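You operate a simulated robot arm through the tools that you are given. There is no shell and no other tool.

You run a simulated robot arm. Do the job below in one go: nothing can be reset, and whatever is moved stays where it is left.

## Task
Switch the pump off, tip the strainer's sludge into the black pan and stand it on the grate.
Fine: pump off before the strainer comes out; shut the washer lid at the end. Set down upright: strainer.
Where things are to end (x, y in the base frame): strainer within 0.06 m of [0.7, -0.28].

It is judged by the outcome, as a careful person would: the job done as asked, and still so three seconds after it is handed in. It fails if anything else is knocked over, pushed out of place, dropped, spilled or broken. A push-on lid holds only when it is set on centred and level and pressed home; a screw cap is set on level and turned clockwise until tight.

## Robot
A 7-joint arm with a four-finger gripper, fixed in place. Base frame: the origin is at the foot of the arm, x ahead of it, y to its left, z up; the work surface is at about z = 0.743. Readings come in m, degrees, newtons and seconds.
Its first joint turns from -69.0 to 172.0 degrees. Payload 3.67 kg.
Tool frame: the origin (TCP) lies between the finger pads and is the grasp point; the fingertips stand 0.028 m ahead of it; z points along the fingers, y is the line along which they close. Largest opening 0.112 m; the body of the gripper starts 0.073 m behind the TCP.
Orientation is that of the tool frame in the base frame, as a unit quaternion [x, y, z, w]. With the fingers straight down and closing along the base's y, the tool's x points along the base's -x, its y along +y and its z along -z.

## Interface
- The arm moves only by the tool play_rows. Its arguments are lists of equal length, an entry for each row: "offset": the shift along the tool's x, y, z in units of 50 mm (1.0 is 50 mm), a list of three; "delta_rot": the turn, a rotation vector about the tool's x, y, z in units of 5 degrees (1.0 is 5 degrees), a list of three. In form: {"offset": [[tx, ty, tz], ...], "delta_rot": [[rx, ry, rz], ...]}. A call has 1 to 20 rows; each row shifts and turns the commanded pose from where the row before left it, along the tool's axes as they then stand. "hand" is the gripper command, from -1 (shut) to 1 (fully open), values between in proportion, set as the call begins (left out, the last holds). A call with a number of a shift or a turn outside -1 to 1 is refused whole. A row lasts 0.2 s, in which the tool goes at most 0.05 m and 8.6 degrees; a call with a longer step from one row to the next is refused whole, and so is a gripper value outside its range. Where a pose cannot be reached the arm comes as near as it can. A force on the tool above 40 N (or 10 N above the force at the start of the call, whichever is more), or a blocked arm, ends the call early, and 0.2 s more pass. The fingers move at their own pace and stop on an object; they squeeze with about 45 N. The grip force told is the motor's: it shows also when the fingers shut on nothing. Time passes only in rows, and 0.2 s behind the last, so rows that do not move let the fingers close. It gives the time, the measured TCP pose, the force on the tool (base axes), the opening and the grip force at its end, in the units of the frame above (readings bear some noise), with the torque about the TCP (base axes, N m) and any sound that the robot's microphone picked up.
- Cameras (640 x 400 px; columns grow to the right, rows downward): "scene" is fixed at [0.2203, -0.5003, 1.4649]; the picture's right is [0.02, -1.00, 0.00], its down [-0.77, -0.02, -0.63] and it looks along [0.63, 0.02, -0.77] (base axes); focal length 214 px, centre (320, 200). "wrist" rides on the gripper at [0.06, -0.018, -0.104] in the tool frame; the picture's right is [0.29, 0.96, 0.00], its down [-0.80, 0.24, -0.55] and it looks along [-0.53, 0.16, 0.83] (tool axes); focal length 234 px, centre (320, 200). There is no depth. A picture from a camera that has moved, and an enlarged one, comes with that camera's place and axes in the base frame and with its lens.
- get_image(camera): a new picture of that camera. It takes no simulated time.
- raise_lower(by): slides the trunk up (or, below 0, down) by that many m; the arm rides with it, the base frame stays. It gives what a move gives, with no picture.
- enlarge(camera, box): a new picture of the part [left, top, right, bottom] of that camera's present view, enlarged. It takes no simulated time.
- finish_job(): hands the job in; it is judged then, once.

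Nothing tells you positions but the pictures and the camera data. Unless the task says otherwise, let go and move clear before handing in.

The tools are called after "Request:" as name(argument=value, ...) on one line, values as JSON. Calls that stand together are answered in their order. play_rows: Moves the arm, as the interface text tells. Its arguments: {"type":"object","properties":{"offset":{"type":"array","items":{"type":"array","items":{"type":"number"}}},"delta_rot":{"type":"array","items":{"type":"array","items":{"type":"number"}}},"hand":{"type":"number"}},"required":["offset","delta_rot"]} The other tools are called the same way: raise_lower (by) slides the trunk up or down; get_image (camera) takes a picture; enlarge (camera, box) takes an enlarged picture of a part of a camera's view; finish_job () hands the job in.

At the start:

```text
t: 0.0
position: [0.6375, -0.2017, 1.633]
tcp_rot: [0.0, 1.0, 0.0, 0.0]
contact_force: [0.2, 0.0, 0.0]
torque: [-0.02, 0.02, -0.02]
finger_gap: 0.1121
grasp_force: 0.1
trunk travel left (down, up): [-0.775, 0.065]
```

scene: 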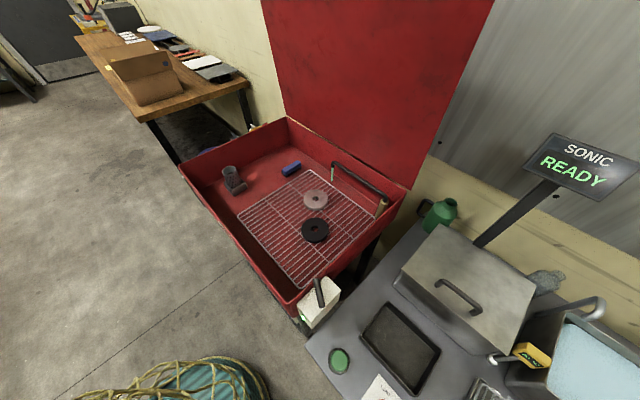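
wrist: 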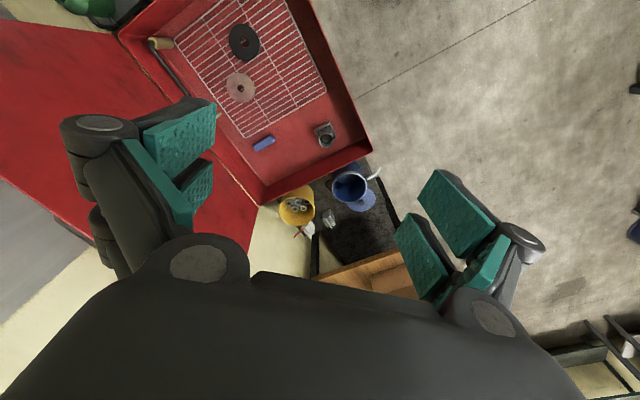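

I see a red parts washer with a grate inside (two discs, a grey fitting, a blue block on it), its lid open, and to the right a bench with an ultrasonic cleaner, black pan and a display. I'll look more closely before moving.

Request:
enlarge(camera="scene", box=[180, 100, 420, 250])

Request:
enlarge(camera="scene", box=[260, 240, 460, 400])

Request:
enlarge(camera="scene", box=[440, 240, 640, 400])

Request:
enlarge(camera="wrist", box=[100, 0, 400, 220])

```text
2.67 times, centred on (300, 175) of scene
camera zoom: at [0.2203, -0.5003, 1.4649], right [0.02, -1.0, 0.0], down [-0.77, -0.02, -0.63], along [0.63, 0.02, -0.77], focal length 572 px, centre (373, 267)
```

zoom: 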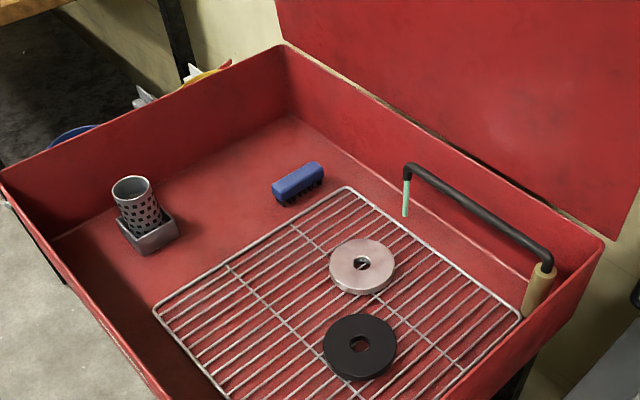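

```text
2.50 times, centred on (360, 320) of scene
camera zoom: at [0.2203, -0.5003, 1.4649], right [0.02, -1.0, 0.0], down [-0.77, -0.02, -0.63], along [0.63, 0.02, -0.77], focal length 536 px, centre (220, -100)
```

zoom: 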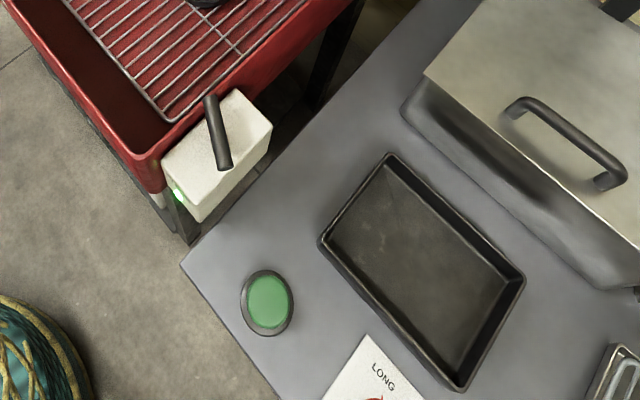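

```text
2.50 times, centred on (540, 320) of scene
camera zoom: at [0.2203, -0.5003, 1.4649], right [0.02, -1.0, 0.0], down [-0.77, -0.02, -0.63], along [0.63, 0.02, -0.77], focal length 536 px, centre (-230, -100)
```

zoom: 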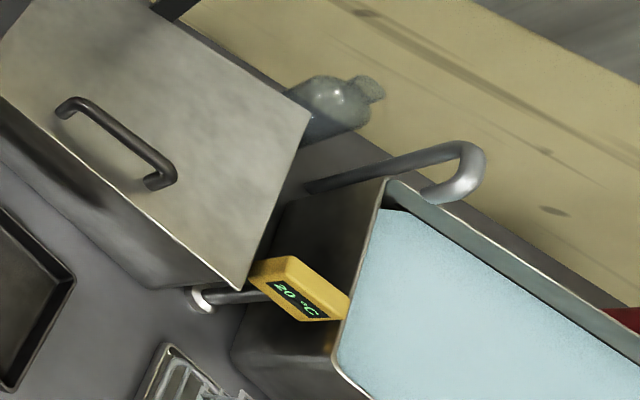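

```text
1.82 times, centred on (250, 110) of wrist
camera zoom: at [0.5774, -0.2207, 1.7375], right [-0.29, 0.96, 0.0], down [0.8, 0.24, 0.55], along [0.53, 0.16, -0.83], focal length 426 px, centre (447, 364)
```

zoom: 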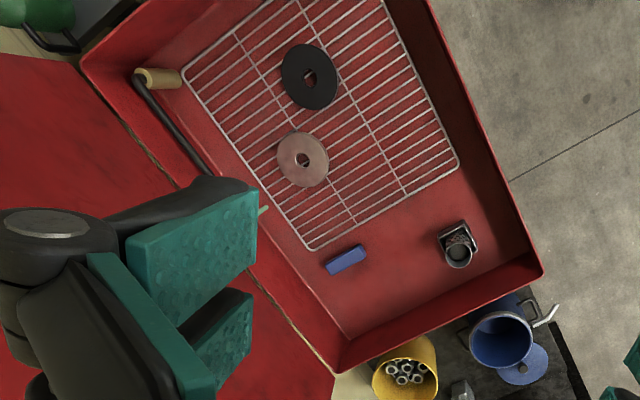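

The strainer looks like the perforated cup in the square socket in the tub, the pump control is the white box with the black lever and green light at the tub's near right corner, and the pan sits on the bench. I'll back the arm up and turn the wrist camera to see the lid, pump and pan better.

Request:
play_rows(offset=[[1, 0, 0], [1, 0, 0], [1, 0, 0], [1, 0, 0], [1, 0, 0], [0, 0, 0], [0, 0, 0], [0, 0, 0], [0, 0, 0], [0, 0, 0], [0, 0, 0], [0, 0, 0], [0, 0, 0], [0, 0, 0]], delta_rot=[[0, 0, 0], [0, 0, 0], [0, 0, 0], [0, 0, 0], [0, 0, 0], [0, 0, 1], [0, 0, 1], [0, 0, 1], [0, 0, 1], [0, 0, 1], [0, 0, 1], [0, 0, 1], [0, 0, 1], [0, 0, 1]])

Request:
get_image(camera="wrist")

Request:
get_image(camera="scene")

```text
t: 3.0
position: [0.389, -0.2003, 1.6333]
tcp_rot: [0.383, 0.924, 0.0, 0.0]
contact_force: [0.6, 0.4, 0.3]
torque: [0.0, 0.01, 0.02]
finger_gap: 0.1122
grasp_force: 0.1
trunk travel left (down, up): [-0.775, 0.065]
```

```text
taken
camera wrist: at [0.3324, -0.1726, 1.7375], right [0.48, 0.88, 0.0], down [0.73, -0.4, 0.55], along [0.49, -0.26, -0.83], focal length 234 px, centre (320, 200)
```

wrist: 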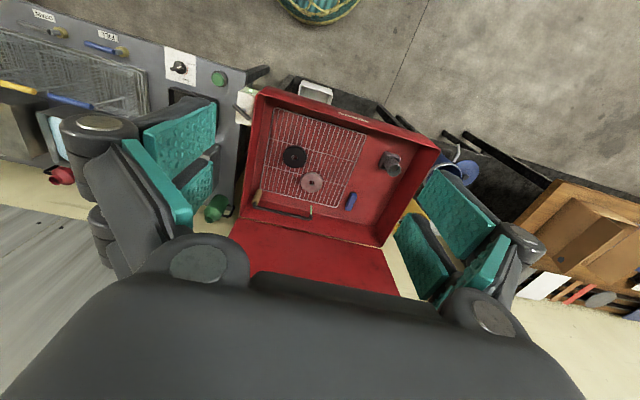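

```text
taken
```

scene: 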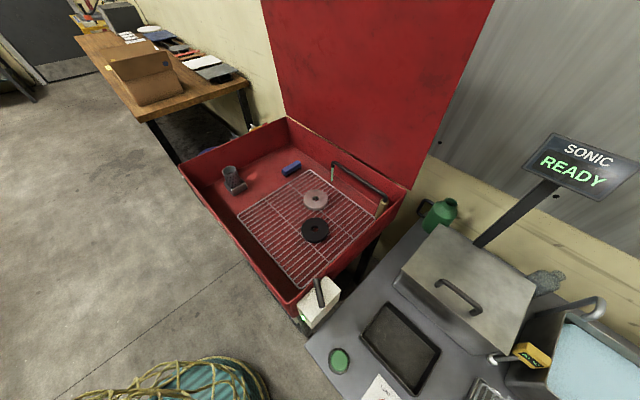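

The tub's sides run at about 45° to my base axes, with the open lid standing near vertical on the far-right edge (rim about z 0.915). I'll lower the trunk and move to look closely at the pump box near (0.36, -0.49).

Request:
raise_lower(by=-0.4)

Request:
get_image(camera="wrist")

Request:
get_image(camera="scene")

```text
t: 6.8
position: [0.3864, -0.2012, 1.2328]
tcp_rot: [0.383, 0.924, 0.001, 0.0]
contact_force: [-0.4, -0.2, -0.1]
torque: [-0.02, -0.02, 0.0]
finger_gap: 0.1119
grasp_force: 0.1
trunk travel left (down, up): [-0.375, 0.465]
```

```text
taken
camera wrist: at [0.3322, -0.1726, 1.3376], right [0.47, 0.88, 0.0], down [0.73, -0.4, 0.55], along [0.49, -0.26, -0.83], focal length 234 px, centre (320, 200)
```

wrist: 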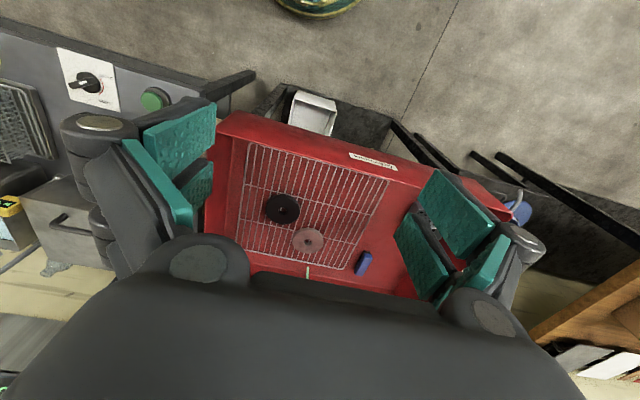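

```text
taken
```

scene: 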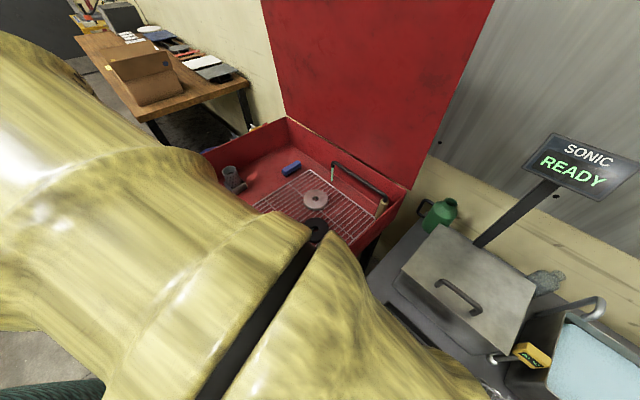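

The gripper finger hides the pump box in this view. I'll shift the tool towards it, well above the tub, so that the wrist camera looks at it.

Request:
play_rows(offset=[[-0.04, -0.79, 0.1], [-0.04, -0.79, 0.1], [-0.04, -0.79, 0.1], [-0.04, -0.79, 0.1], [-0.04, -0.79, 0.1], [-0.04, -0.79, 0.1], [-0.04, -0.79, 0.1]], delta_rot=[[0, 0, 0], [0, 0, 0], [0, 0, 0], [0, 0, 0], [0, 0, 0], [0, 0, 0], [0, 0, 0]])

Request:
get_image(camera="wrist")

Request:
get_image(camera="scene")

```text
t: 8.4
position: [0.2346, -0.2997, 1.1395]
tcp_rot: [0.383, 0.924, 0.001, 0.0]
contact_force: [0.1, -0.7, 0.8]
torque: [-0.03, -0.01, 0.0]
finger_gap: 0.112
grasp_force: 0.1
out of reach, approached as far as the arm can: row 3, 4, 5, 6, 7
trunk travel left (down, up): [-0.375, 0.465]
```

```text
taken
camera wrist: at [0.1793, -0.2708, 1.2444], right [0.47, 0.88, 0.0], down [0.73, -0.4, 0.55], along [0.49, -0.26, -0.83], focal length 234 px, centre (320, 200)
```

wrist: 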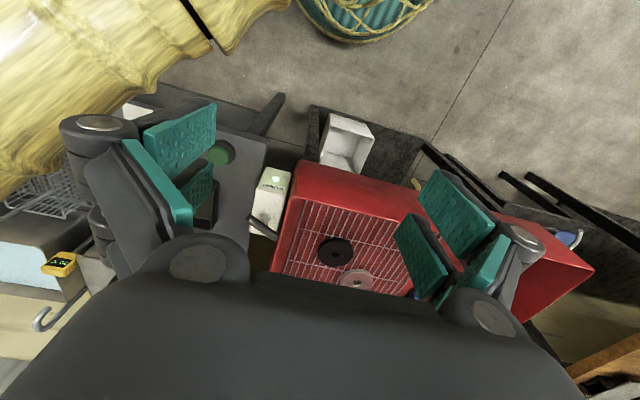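

```text
taken
```

scene: 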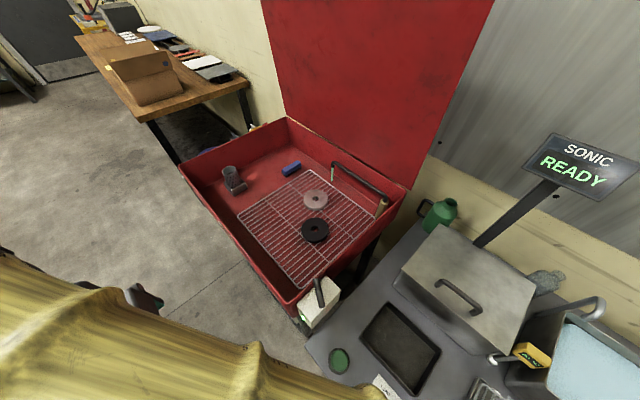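

The pump box is now in the wrist view with its green lamp; I'll enlarge it to read the lever and label.

Request:
enlarge(camera="wrist", box=[210, 140, 330, 280])

Request:
enlarge(camera="scene", box=[280, 250, 360, 340])

Request:
enlarge(camera="scene", box=[210, 150, 270, 200])

Request:
enlarge(camera="scene", box=[240, 0, 520, 200])

```text
2.86 times, centred on (270, 210) of wrist
camera zoom: at [0.1793, -0.2708, 1.2444], right [0.47, 0.88, 0.0], down [0.73, -0.4, 0.55], along [0.49, -0.26, -0.83], focal length 669 px, centre (463, 171)
```

zoom: 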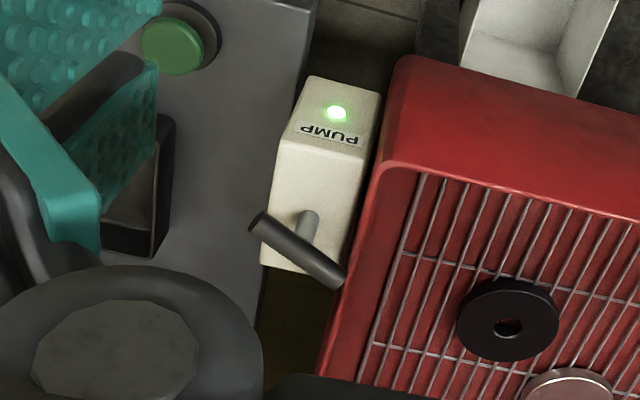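

```text
4.44 times, centred on (320, 295) of scene
camera zoom: at [0.2203, -0.5003, 1.4649], right [0.02, -1.0, 0.0], down [-0.77, -0.02, -0.63], along [0.63, 0.02, -0.77], focal length 953 px, centre (320, -222)
```

zoom: 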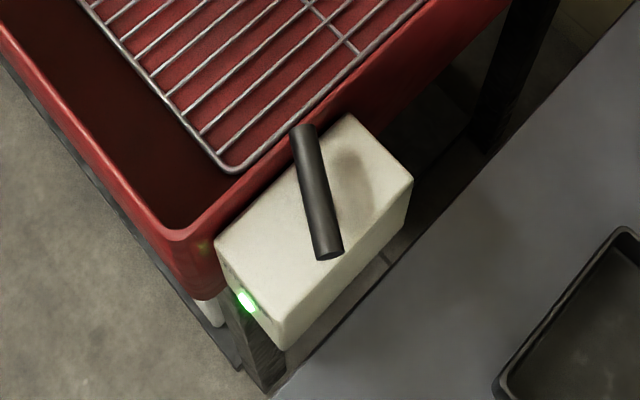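

```text
8.00 times, centred on (240, 175) of scene
camera zoom: at [0.2203, -0.5003, 1.4649], right [0.02, -1.0, 0.0], down [-0.77, -0.02, -0.63], along [0.63, 0.02, -0.77], focal length 1716 px, centre (960, 400)
```

zoom: 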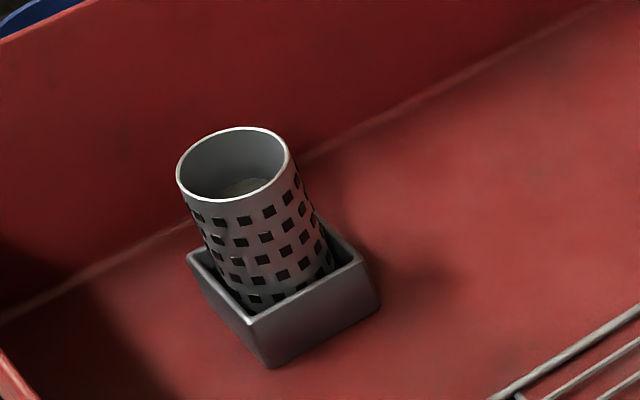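

```text
2.00 times, centred on (380, 100) of scene
camera zoom: at [0.2203, -0.5003, 1.4649], right [0.02, -1.0, 0.0], down [-0.77, -0.02, -0.63], along [0.63, 0.02, -0.77], focal length 429 px, centre (200, 400)
```

zoom: 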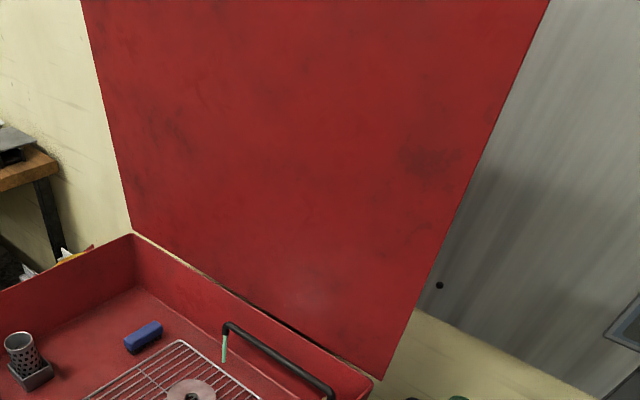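

The pump handle is a horizontal T-bar on a stem above the white box, centred near (0.377, -0.492) at z≈0.92, with the bar roughly 15° off the base x axis. I'll turn the tool so its fingers would straddle the bar and move above it.

Request:
play_rows(offset=[[0, 0, 0], [0, 0, 0], [0, 0, 0], [0, 0, 0], [0, 0, 0], [0, 0, 0], [0, 0, 0], [0, 0, 0], [0, 0, 0], [0, 0, 0], [0, 0, 0], [0, 0, 0]], delta_rot=[[0, 0, -1], [0, 0, -1], [0, 0, -1], [0, 0, -1], [0, 0, -1], [0, 0, -1], [0, 0, -1], [0, 0, -1], [0, 0, -1], [0, 0, -1], [0, 0, -1], [0, 0, -1]])

Request:
get_image(camera="wrist")

```text
t: 11.0
position: [0.2336, -0.2994, 1.1399]
tcp_rot: [-0.131, 0.991, 0.0, 0.001]
contact_force: [-0.1, 0.5, -0.2]
torque: [0.06, 0.0, 0.01]
finger_gap: 0.1123
grasp_force: 0.0
trunk travel left (down, up): [-0.375, 0.465]
```

```text
taken
camera wrist: at [0.1806, -0.333, 1.2453], right [-0.53, 0.85, 0.0], down [0.71, 0.44, 0.56], along [0.47, 0.29, -0.83], focal length 234 px, centre (320, 200)
```

wrist: 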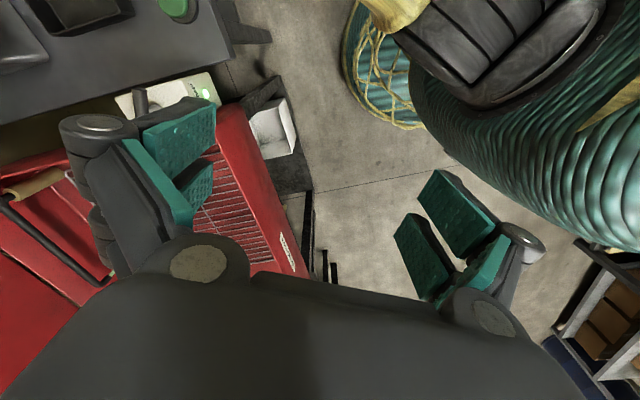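

Yaw is right for the bar. Now I'll translate above the T-handle at the current height and check the view.

Request:
play_rows(offset=[[-0.35, -0.89, 0], [-0.35, -0.89, 0], [-0.35, -0.89, 0], [-0.35, -0.89, 0], [-0.35, -0.89, 0]], delta_rot=[[0, 0, 0], [0, 0, 0], [0, 0, 0], [0, 0, 0], [0, 0, 0]], hand=0.1)

Request:
get_image(camera="wrist")

Request:
get_image(camera="scene")

```text
t: 12.2
position: [0.348, -0.358, 1.0996]
tcp_rot: [-0.13, 0.992, 0.0, 0.001]
contact_force: [0.0, 0.2, 0.1]
torque: [0.0, -0.01, 0.06]
finger_gap: 0.0617
grasp_force: 0.0
out of reach, approached as far as the arm can: row 1, 2, 3, 4, 5
trunk travel left (down, up): [-0.375, 0.465]
```

```text
taken
camera wrist: at [0.2932, -0.3933, 1.2039], right [-0.53, 0.85, 0.0], down [0.71, 0.44, 0.56], along [0.47, 0.29, -0.83], focal length 234 px, centre (320, 200)
```

wrist: 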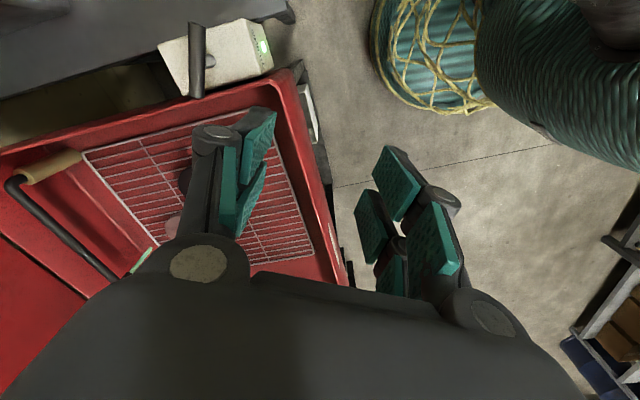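

```text
taken
```

scene: 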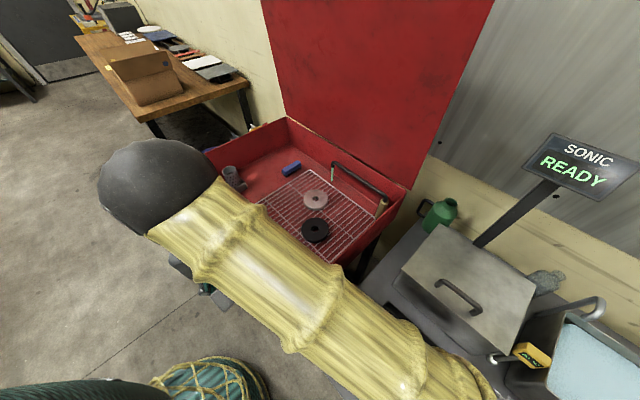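

The arm comes around with its elbow to the right, so the first joint is at its limit and I can't get above the handle in this posture. I'll raise the trunk and then lower the tool again, which should let the arm reach downwards with a better elbow position.

Request:
raise_lower(by=0.4)

Request:
get_image(camera="scene")

Request:
get_image(camera="wrist")

```text
t: 16.1
position: [0.3464, -0.3586, 1.4993]
tcp_rot: [-0.131, 0.991, 0.001, 0.0]
contact_force: [-0.2, 0.1, -0.3]
torque: [0.02, 0.03, 0.01]
finger_gap: 0.0614
grasp_force: 0.1
trunk travel left (down, up): [-0.775, 0.065]
```

```text
taken
```

scene: 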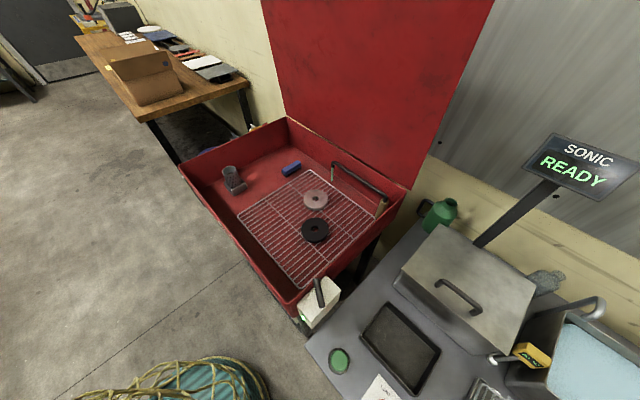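

```text
taken
camera wrist: at [0.2926, -0.393, 1.6042], right [-0.53, 0.85, 0.0], down [0.71, 0.44, 0.56], along [0.47, 0.29, -0.83], focal length 234 px, centre (320, 200)
```

wrist: 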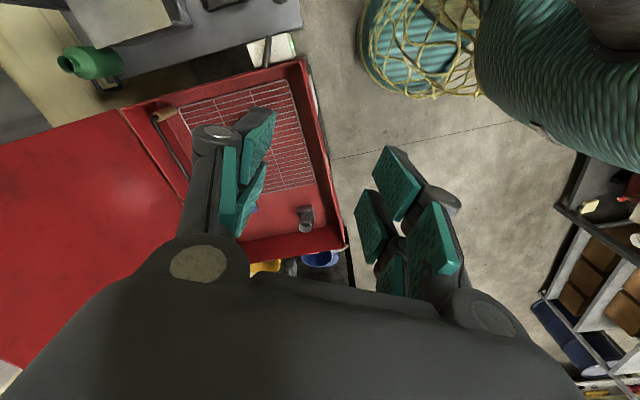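

Now I'll lower the tool with the trunk kept high and see how the arm arranges itself.

Request:
play_rows(offset=[[0, 0, 1], [0, 0, 1], [0, 0, 1], [0, 0, 1], [0, 0, 1], [0, 0, 1], [0, 0, 1]], delta_rot=[[0, 0, 0], [0, 0, 0], [0, 0, 0], [0, 0, 0], [0, 0, 0], [0, 0, 0], [0, 0, 0]])

Request:
get_image(camera="scene")

Request:
get_image(camera="wrist")

```text
t: 17.7
position: [0.4074, -0.3894, 1.1775]
tcp_rot: [-0.129, 0.992, 0.002, 0.0]
contact_force: [-0.5, -0.1, 0.4]
torque: [0.06, 0.02, 0.0]
finger_gap: 0.0616
grasp_force: 0.1
out of reach, approached as far as the arm can: row 4, 5, 6, 7
trunk travel left (down, up): [-0.775, 0.065]
```

```text
taken
```

scene: 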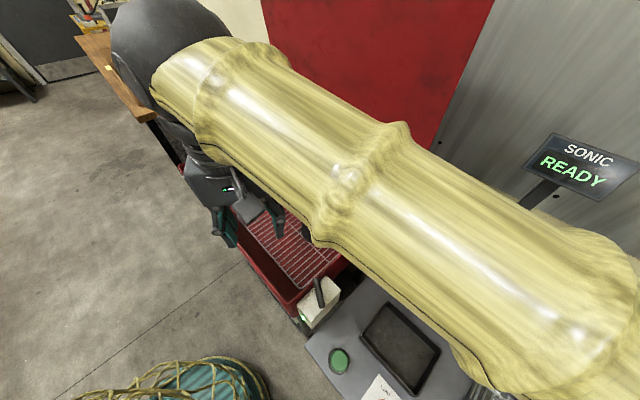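

```text
taken
camera wrist: at [0.3529, -0.4237, 1.2821], right [-0.53, 0.85, 0.0], down [0.71, 0.43, 0.56], along [0.47, 0.29, -0.83], focal length 234 px, centre (320, 200)
```

wrist: 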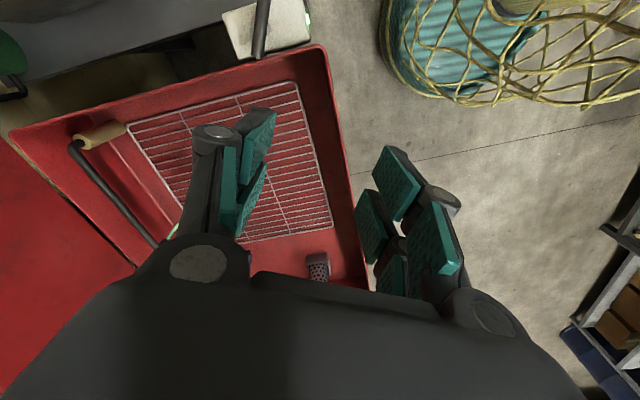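

The elbow is still out to the right. I'll raise the tool above the lid's height and stretch the arm outward over the tub so that the elbow straightens, then see whether I can fold it back in differently.

Request:
play_rows(offset=[[0, 0, -1], [0, 0, -1], [0, 0, -1], [0, 0, -1], [0, 0, -1], [0, 0, -1], [0, 0, -1], [0, 0, -1], [0, 0, -1]], delta_rot=[[0, 0, 0], [0, 0, 0], [0, 0, 0], [0, 0, 0], [0, 0, 0], [0, 0, 0], [0, 0, 0], [0, 0, 0], [0, 0, 0]])

Request:
get_image(camera="wrist")

```text
t: 19.7
position: [0.4324, -0.3526, 1.6069]
tcp_rot: [-0.129, 0.992, 0.001, 0.001]
contact_force: [1.0, 0.0, 0.2]
torque: [-0.09, -0.01, 0.01]
finger_gap: 0.0615
grasp_force: 0.1
out of reach, approached as far as the arm can: row 7, 8, 9
trunk travel left (down, up): [-0.775, 0.065]
```

```text
taken
camera wrist: at [0.3779, -0.388, 1.7116], right [-0.53, 0.85, 0.0], down [0.71, 0.44, 0.56], along [0.47, 0.29, -0.83], focal length 234 px, centre (320, 200)
```

wrist: 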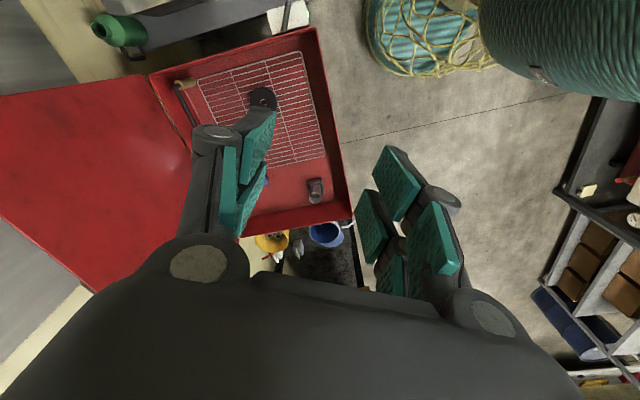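

The whole lid is now partly visible: its top edge runs at about z 1.43 and it stands close to vertical. I'll now stretch outward along the lid's normal at this height (above the lid).

Request:
play_rows(offset=[[-0.43, -0.86, 0], [-0.43, -0.86, 0], [-0.43, -0.86, 0], [-0.43, -0.86, 0], [-0.43, -0.86, 0], [-0.43, -0.86, 0]], delta_rot=[[0, 0, 0], [0, 0, 0], [0, 0, 0], [0, 0, 0], [0, 0, 0], [0, 0, 0]])

Request:
get_image(camera="wrist")

Request:
get_image(camera="scene")

```text
t: 21.1
position: [0.6235, -0.5684, 1.606]
tcp_rot: [-0.129, 0.992, 0.002, 0.0]
contact_force: [0.6, 0.4, -0.8]
torque: [-0.02, 0.02, -0.02]
finger_gap: 0.0615
grasp_force: 0.1
trunk travel left (down, up): [-0.775, 0.065]
```

```text
taken
camera wrist: at [0.5709, -0.602, 1.7117], right [-0.53, 0.85, 0.0], down [0.71, 0.44, 0.55], along [0.47, 0.29, -0.83], focal length 234 px, centre (320, 200)
```

wrist: 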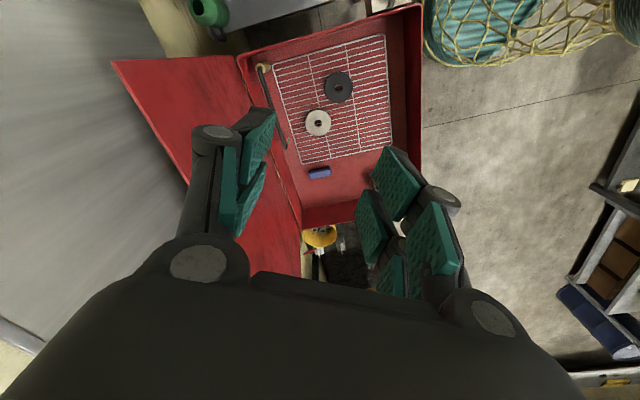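

```text
taken
```

scene: 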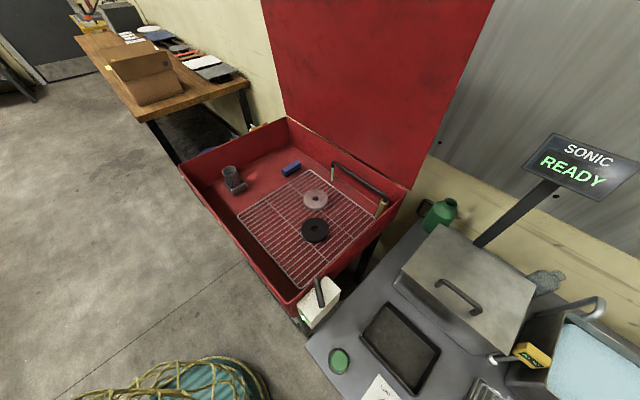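

The arm reaches out here without trouble, and the lid's top right corner is visible near (0.71, -0.79, 1.41). I'll continue stretching outward, staying above the lid.

Request:
play_rows(offset=[[-0.43, -0.86, 0], [-0.43, -0.86, 0], [-0.43, -0.86, 0]], delta_rot=[[0, 0, 0], [0, 0, 0], [0, 0, 0]])

Request:
get_image(camera="wrist")

```text
t: 21.9
position: [0.7233, -0.6782, 1.6035]
tcp_rot: [-0.131, 0.991, 0.001, 0.001]
contact_force: [0.7, 0.0, -0.5]
torque: [0.01, 0.07, 0.01]
finger_gap: 0.0616
grasp_force: 0.0
trunk travel left (down, up): [-0.775, 0.065]
```

```text
taken
camera wrist: at [0.6697, -0.7129, 1.7096], right [-0.53, 0.85, 0.0], down [0.71, 0.44, 0.55], along [0.47, 0.29, -0.83], focal length 234 px, centre (320, 200)
```

wrist: 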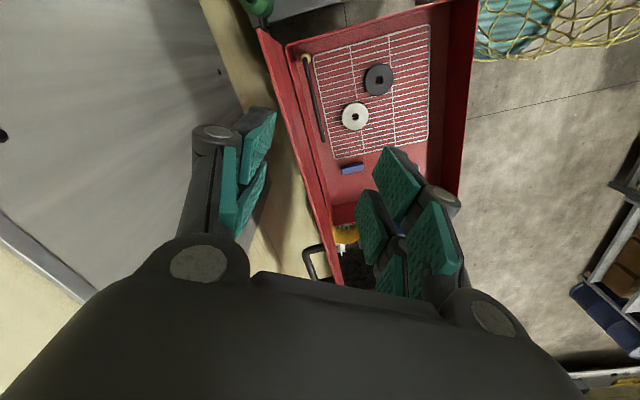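

There's a dark loop visible by the lid's top edge, maybe a lid handle. I'll enlarge that.

Request:
enlarge(camera="wrist", box=[240, 20, 400, 290])

Request:
enlarge(camera="wrist", box=[270, 190, 390, 290])

```text
1.48 times, centred on (320, 155) of wrist
camera zoom: at [0.6697, -0.7129, 1.7096], right [-0.53, 0.85, 0.0], down [0.71, 0.44, 0.55], along [0.47, 0.29, -0.83], focal length 347 px, centre (320, 267)
```

zoom: 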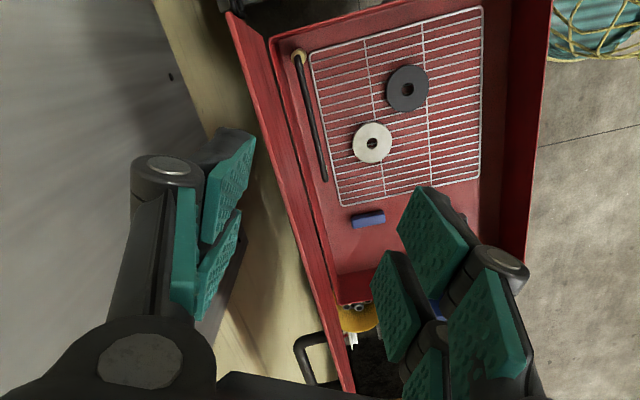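

```text
4.00 times, centred on (330, 240) of wrist
camera zoom: at [0.6697, -0.7129, 1.7096], right [-0.53, 0.85, 0.0], down [0.71, 0.44, 0.55], along [0.47, 0.29, -0.83], focal length 937 px, centre (280, 40)
```

zoom: 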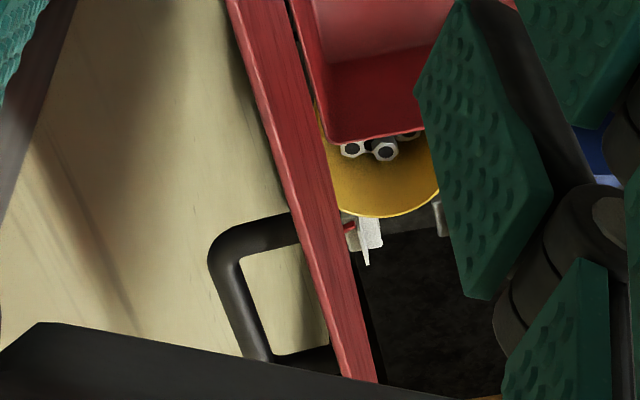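

The lid's outer face carries a loop handle near its top edge, and the top edge sits around n≈1.04 from the base and z≈1.42, reachable from here. Now I'll sweep the stretched arm to the right to see if it refolds past the first joint's limit.

Request:
play_rows(offset=[[0.857, -0.33, 0], [0.857, -0.33, 0], [0.857, -0.33, 0], [0.857, -0.33, 0], [0.857, -0.33, 0], [0.857, -0.33, 0]], delta_rot=[[0, 0, 0], [0, 0, 0], [0, 0, 0], [0, 0, 0], [0, 0, 0], [0, 0, 0]])

Request:
get_image(camera="wrist")

Request:
get_image(camera="scene")

```text
t: 23.3
position: [0.4938, -0.8421, 1.6084]
tcp_rot: [-0.131, 0.991, 0.001, 0.002]
contact_force: [-0.9, -1.2, -0.6]
torque: [0.04, -0.06, 0.04]
finger_gap: 0.0613
grasp_force: 0.0
trunk travel left (down, up): [-0.775, 0.065]
```

```text
taken
camera wrist: at [0.4402, -0.8764, 1.7135], right [-0.53, 0.85, 0.0], down [0.71, 0.44, 0.56], along [0.47, 0.29, -0.83], focal length 234 px, centre (320, 200)
```

wrist: 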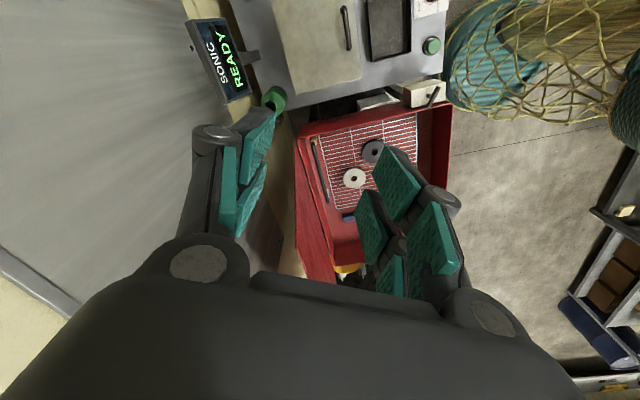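

```text
taken
```

scene: 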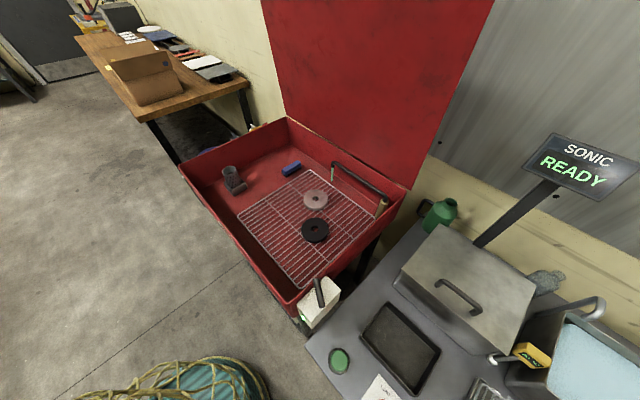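

The arm accepted that without hitting its limit. I'll now bring it in diagonally and down towards a point above the pump handle.

Request:
play_rows(offset=[[0.045, 0.737, 0.6], [0.045, 0.737, 0.6], [0.045, 0.737, 0.6], [0.045, 0.737, 0.6], [0.045, 0.737, 0.6]], delta_rot=[[0, 0, 0], [0, 0, 0], [0, 0, 0], [0, 0, 0], [0, 0, 0]])

Request:
get_image(camera="scene")

```text
t: 24.5
position: [0.4405, -0.6655, 1.4552]
tcp_rot: [-0.13, 0.992, 0.002, 0.0]
contact_force: [-0.1, 0.5, 0.1]
torque: [-0.01, -0.01, 0.05]
finger_gap: 0.0615
grasp_force: 0.1
trunk travel left (down, up): [-0.775, 0.065]
```

```text
taken
```

scene: 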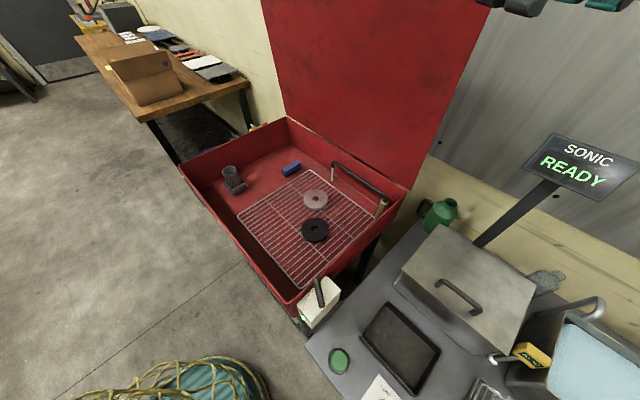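

No limit hit so far. I continue the same path inwards and down.

Request:
play_rows(offset=[[0.045, 0.737, 0.6], [0.045, 0.737, 0.6], [0.045, 0.737, 0.6], [0.045, 0.737, 0.6], [0.045, 0.737, 0.6]], delta_rot=[[0, 0, 0], [0, 0, 0], [0, 0, 0], [0, 0, 0], [0, 0, 0]])

Request:
get_image(camera="scene")

Request:
get_image(camera="wrist")

```text
t: 25.7
position: [0.3817, -0.4849, 1.3079]
tcp_rot: [-0.129, 0.992, 0.001, 0.001]
contact_force: [-0.3, 1.3, -0.1]
torque: [-0.04, 0.03, 0.0]
finger_gap: 0.062
grasp_force: 0.0
trunk travel left (down, up): [-0.775, 0.065]
```

```text
taken
```

scene: 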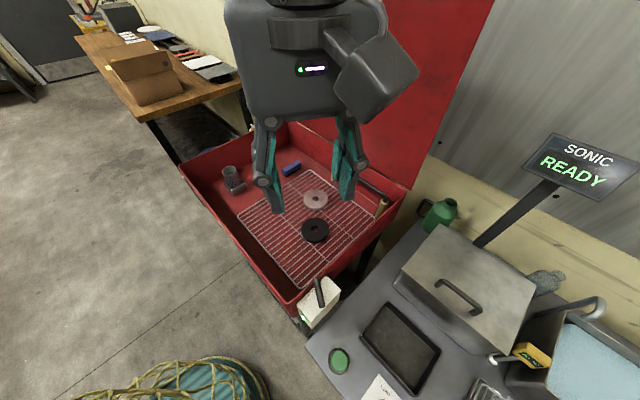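

```text
taken
camera wrist: at [0.3276, -0.5188, 1.4129], right [-0.53, 0.85, 0.0], down [0.71, 0.44, 0.56], along [0.47, 0.29, -0.83], focal length 234 px, centre (320, 200)
```

wrist: 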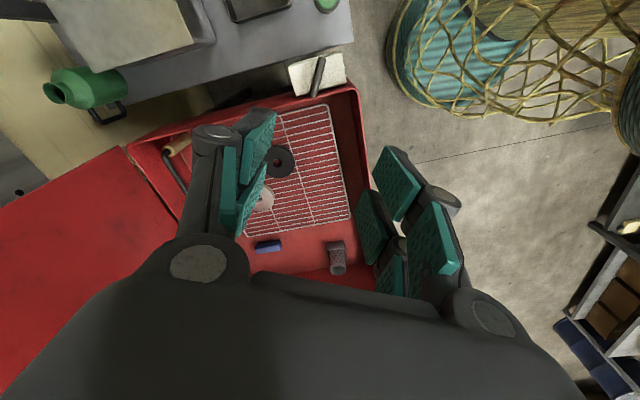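

I'm now above the pump handle with a workable elbow posture. Descending in steps while checking.

Request:
play_rows(offset=[[0, 0, 1], [0, 0, 1], [0, 0, 1], [0, 0, 1]], delta_rot=[[0, 0, 0], [0, 0, 0], [0, 0, 0], [0, 0, 0]])

Request:
get_image(camera="scene")

Request:
get_image(camera="wrist")

```text
t: 26.7
position: [0.3812, -0.4919, 1.1066]
tcp_rot: [-0.131, 0.991, 0.003, 0.001]
contact_force: [0.9, -0.2, 0.1]
torque: [0.02, 0.03, 0.02]
finger_gap: 0.0614
grasp_force: 0.1
trunk travel left (down, up): [-0.775, 0.065]
```

```text
taken
```

scene: 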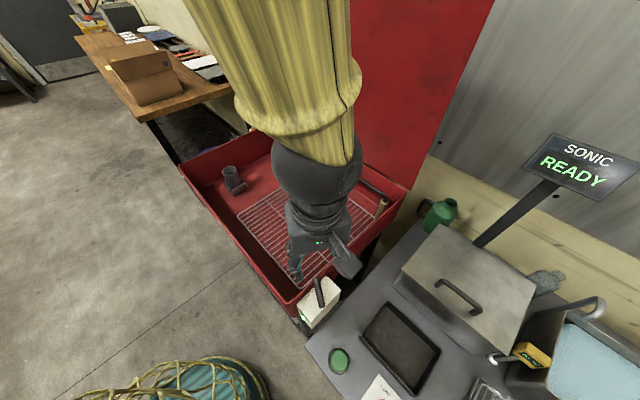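

```text
taken
camera wrist: at [0.3279, -0.5266, 1.2109], right [-0.53, 0.85, 0.0], down [0.71, 0.43, 0.56], along [0.47, 0.3, -0.83], focal length 234 px, centre (320, 200)
```

wrist: 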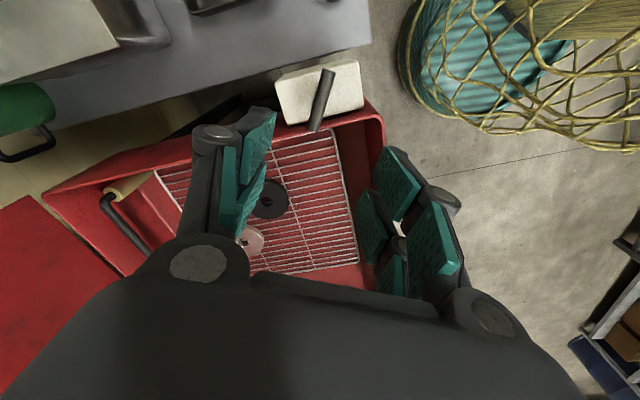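

The forearm now comes from above. I'll enlarge the handle in the wrist view to fix its position and angle precisely.

Request:
enlarge(camera="wrist", box=[250, 40, 400, 150])

Request:
enlarge(camera="scene", box=[280, 255, 360, 335])

```text
3.64 times, centred on (325, 95) of wrist
camera zoom: at [0.3279, -0.5266, 1.2109], right [-0.53, 0.85, 0.0], down [0.71, 0.43, 0.56], along [0.47, 0.3, -0.83], focal length 852 px, centre (302, 582)
```

zoom: 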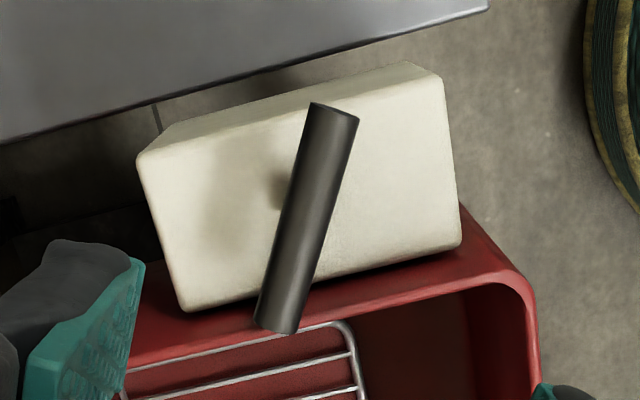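

```text
5.00 times, centred on (320, 295) of scene
camera zoom: at [0.2203, -0.5003, 1.4649], right [0.02, -1.0, 0.0], down [-0.77, -0.02, -0.63], along [0.63, 0.02, -0.77], focal length 1072 px, centre (320, -275)
```

zoom: 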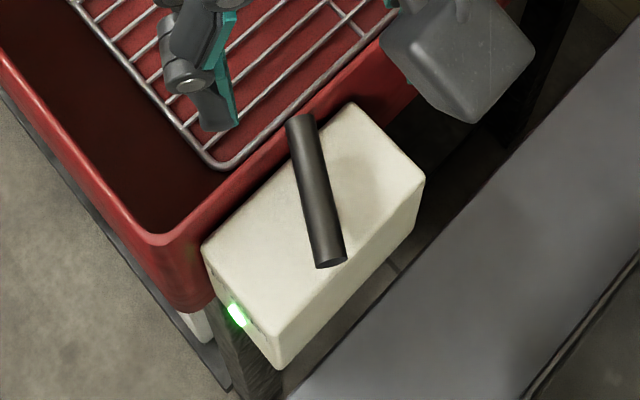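

The bar's ends triangulate to (0.343, -0.502) and (0.408, -0.484) at z≈0.92, centre (0.375, -0.4925). I'll narrow the fingers to about 32 mm and come down onto the bar with the tips just below its centreline.

Request:
play_rows(offset=[[0.04, 0.005, 0.8], [0.04, 0.005, 0.8], [0.04, 0.005, 0.8], [0, 0, 0.5]], delta_rot=[[0, 0, 0], [0, 0, 0], [0, 0, 0], [0, 0, 0]], hand=-0.43)

Request:
get_image(camera="wrist")

Request:
enlarge(camera="scene", box=[250, 220, 390, 340])

```text
t: 27.7
position: [0.3755, -0.491, 0.96]
tcp_rot: [-0.13, 0.992, 0.002, 0.001]
contact_force: [-0.7, -0.4, -0.4]
torque: [0.04, 0.07, -0.04]
finger_gap: 0.0321
grasp_force: 0.1
trunk travel left (down, up): [-0.775, 0.065]
```

```text
taken
camera wrist: at [0.3223, -0.525, 1.0641], right [-0.52, 0.85, 0.0], down [0.71, 0.43, 0.56], along [0.47, 0.29, -0.83], focal length 234 px, centre (320, 200)
```

wrist: 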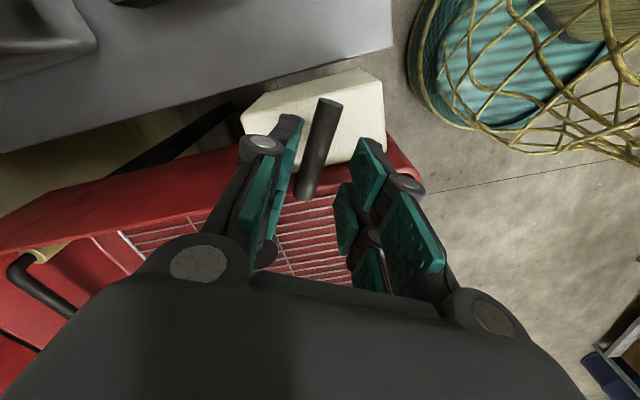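

```text
3.33 times, centred on (320, 280) of scene
camera zoom: at [0.2203, -0.5003, 1.4649], right [0.02, -1.0, 0.0], down [-0.77, -0.02, -0.63], along [0.63, 0.02, -0.77], focal length 715 px, centre (320, -67)
```

zoom: 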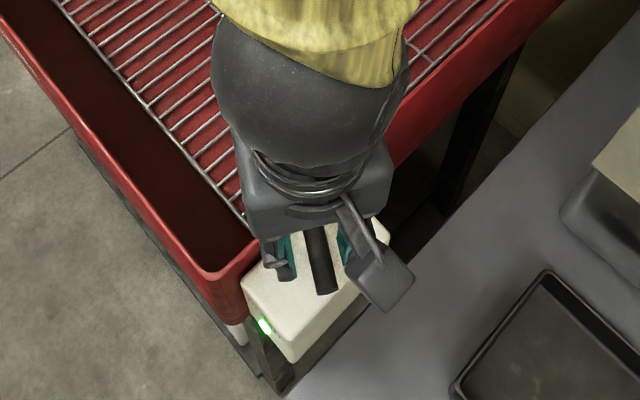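

The bar sits between the fingers. I'll come down the last 22 mm and close on it.

Request:
play_rows(offset=[[0, 0, 0.25], [0, 0, 0.19]], delta_rot=[[0, 0, 0], [0, 0, 0]])

Request:
play_rows(offset=[[0, 0, 0], [0, 0, 0], [0, 0, 0]], delta_rot=[[0, 0, 0], [0, 0, 0], [0, 0, 0]], hand=-1)

Request:
get_image(camera="wrist")

```text
t: 28.3
position: [0.3753, -0.4894, 0.9388]
tcp_rot: [-0.13, 0.992, 0.001, 0.0]
contact_force: [-0.4, -0.6, 0.3]
torque: [0.01, -0.02, -0.01]
finger_gap: 0.0319
grasp_force: 0.0
trunk travel left (down, up): [-0.775, 0.065]
```

```text
t: 29.1
position: [0.3764, -0.493, 0.9387]
tcp_rot: [-0.13, 0.991, -0.001, 0.001]
contact_force: [-7.7, -24.8, -4.7]
torque: [-1.02, 1.25, -0.04]
finger_gap: 0.016
grasp_force: 45.1
trunk travel left (down, up): [-0.775, 0.065]
stopped in row 3: the force on the tool passed its limit at 41 N (the readings are from after the stop); the commanded pose is now the measured one
```

```text
taken
camera wrist: at [0.3227, -0.5274, 1.0436], right [-0.52, 0.85, 0.0], down [0.71, 0.44, 0.56], along [0.47, 0.29, -0.83], focal length 234 px, centre (320, 200)
```

wrist: 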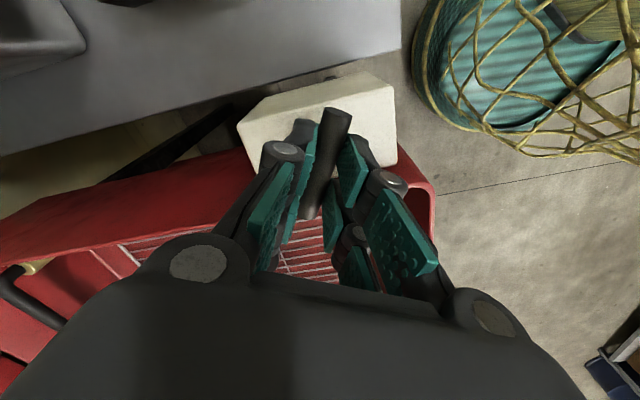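

The bar is gripped (16 mm). I'll try a small clockwise turn and watch the torque.

Request:
play_rows(offset=[[0, 0, 0], [0, 0, 0], [0, 0, 0]], delta_rot=[[0, 0, 0], [0, 0, 0.6], [0, 0, 0.6]])

Request:
enlarge(camera="scene", box=[250, 220, 390, 340])

```text
t: 29.9
position: [0.3762, -0.4946, 0.9389]
tcp_rot: [-0.079, 0.997, 0.0, 0.001]
contact_force: [0.3, -17.3, -22.0]
torque: [-0.22, -1.23, -0.02]
finger_gap: 0.0155
grasp_force: 45.5
trunk travel left (down, up): [-0.775, 0.065]
```

```text
3.33 times, centred on (320, 280) of scene
camera zoom: at [0.2203, -0.5003, 1.4649], right [0.02, -1.0, 0.0], down [-0.77, -0.02, -0.63], along [0.63, 0.02, -0.77], focal length 715 px, centre (320, -67)
```

zoom: 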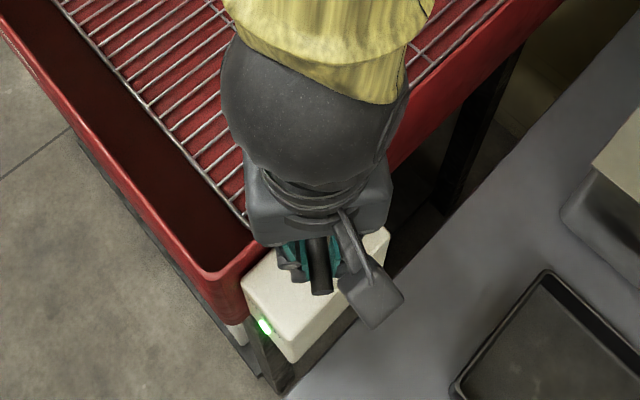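

The handle follows with almost no torque. I'll continue clockwise, easing 2 mm toward -y to relieve the side load, and watch the lamp.

Request:
play_rows(offset=[[0, -0.04, 0], [0, 0, 0], [0, 0, 0], [0, 0, 0]], delta_rot=[[0, 0, 0.3], [0, 0, 0.7], [0, 0, 0.7], [0, 0, 0.7]])

Request:
enlarge(camera="scene", box=[250, 220, 390, 340])

```text
t: 30.5
position: [0.3696, -0.4679, 0.9504]
tcp_rot: [-0.047, 0.999, -0.013, -0.003]
contact_force: [-0.5, -1.3, -0.2]
torque: [0.06, 0.0, -0.04]
finger_gap: 0.0002
grasp_force: 35.3
trunk travel left (down, up): [-0.775, 0.065]
stopped in row 2: the force on the tool passed its limit at 42 N (the readings are from after the stop); the commanded pose is now the measured one
```

```text
3.33 times, centred on (320, 280) of scene
camera zoom: at [0.2203, -0.5003, 1.4649], right [0.02, -1.0, 0.0], down [-0.77, -0.02, -0.63], along [0.63, 0.02, -0.77], focal length 715 px, centre (320, -67)
```

zoom: 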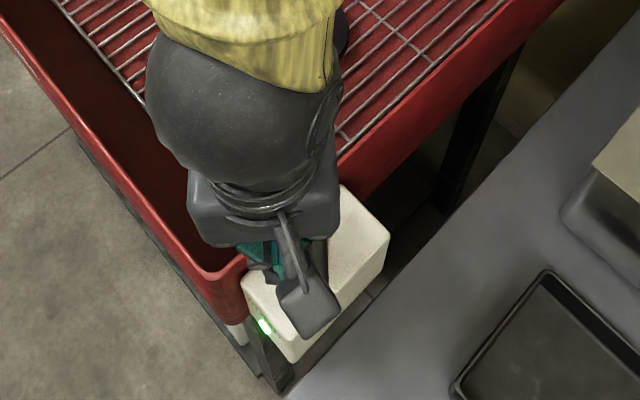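

The fingers slipped up off the bar (I was gripping too high on it). I'll lift clear and look at the handle again.

Request:
play_rows(offset=[[0, 0, -0.8], [0, 0, -1], [0, 0, -1]], delta_rot=[[0, 0, 0], [0, 0, 0], [0, 0, 0]])

Request:
get_image(camera="wrist")

Request:
enlarge(camera="scene", box=[280, 255, 360, 335])

```text
t: 31.3
position: [0.3747, -0.451, 1.0979]
tcp_rot: [-0.045, 0.999, -0.02, 0.0]
contact_force: [-0.5, -1.1, 0.7]
torque: [0.02, -0.04, 0.02]
finger_gap: 0.0
grasp_force: 35.5
trunk travel left (down, up): [-0.775, 0.065]
```

```text
taken
camera wrist: at [0.3164, -0.4712, 1.2034], right [-0.37, 0.93, -0.04], down [0.77, 0.33, 0.54], along [0.52, 0.17, -0.84], focal length 234 px, centre (320, 200)
```

wrist: 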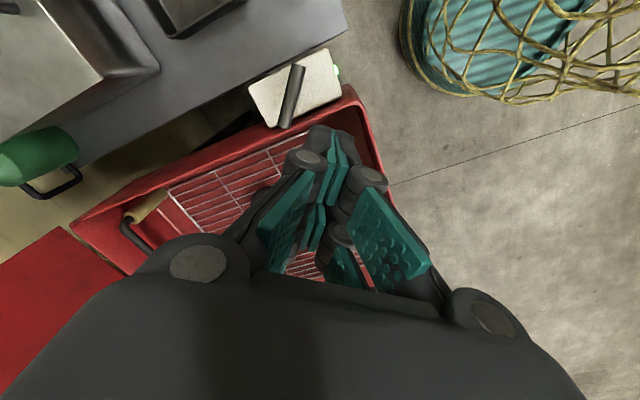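

```text
5.00 times, centred on (320, 295) of scene
camera zoom: at [0.2203, -0.5003, 1.4649], right [0.02, -1.0, 0.0], down [-0.77, -0.02, -0.63], along [0.63, 0.02, -0.77], focal length 1072 px, centre (320, -275)
```

zoom: 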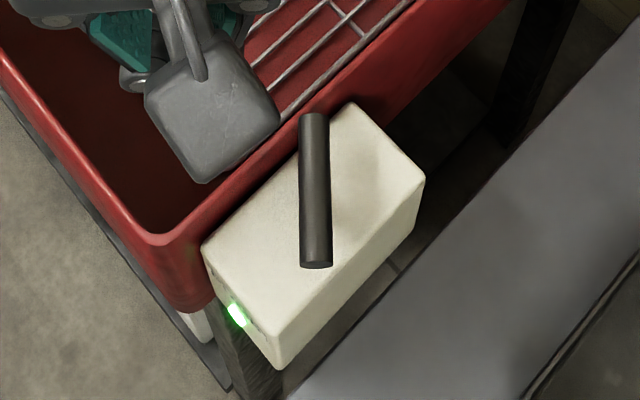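

The bar did turn clockwise (now about 3° from base x) and stays where it is left. I'll use the closed fingertips to push its outer end instead: level the tool first, then go beside that end on the bench side.

Request:
play_rows(offset=[[0, 0, 0], [0, 0, 0], [0.247, -0.79, 0], [0.247, -0.79, 0], [0, 0, 0.6]], delta_rot=[[-0.46, 0, 0.5], [0, 0, 0.54], [0, 0, 0], [0, 0, 0], [0, 0, 0]], hand=-1)

Request:
get_image(camera="wrist")

```text
t: 32.5
position: [0.3497, -0.5501, 1.0555]
tcp_rot: [0.002, 1.0, 0.008, -0.002]
contact_force: [0.7, -0.7, -0.4]
torque: [-0.05, 0.08, -0.02]
finger_gap: 0.0
grasp_force: 35.3
trunk travel left (down, up): [-0.775, 0.065]
```

```text
taken
camera wrist: at [0.292, -0.5701, 1.1605], right [-0.28, 0.96, 0.02], down [0.8, 0.23, 0.56], along [0.53, 0.17, -0.83], focal length 234 px, centre (320, 200)
```

wrist: 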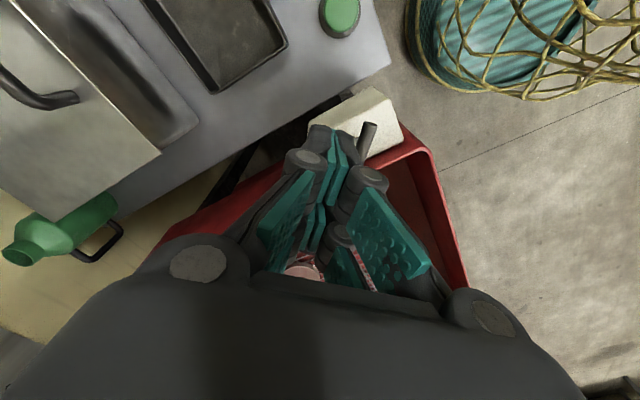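

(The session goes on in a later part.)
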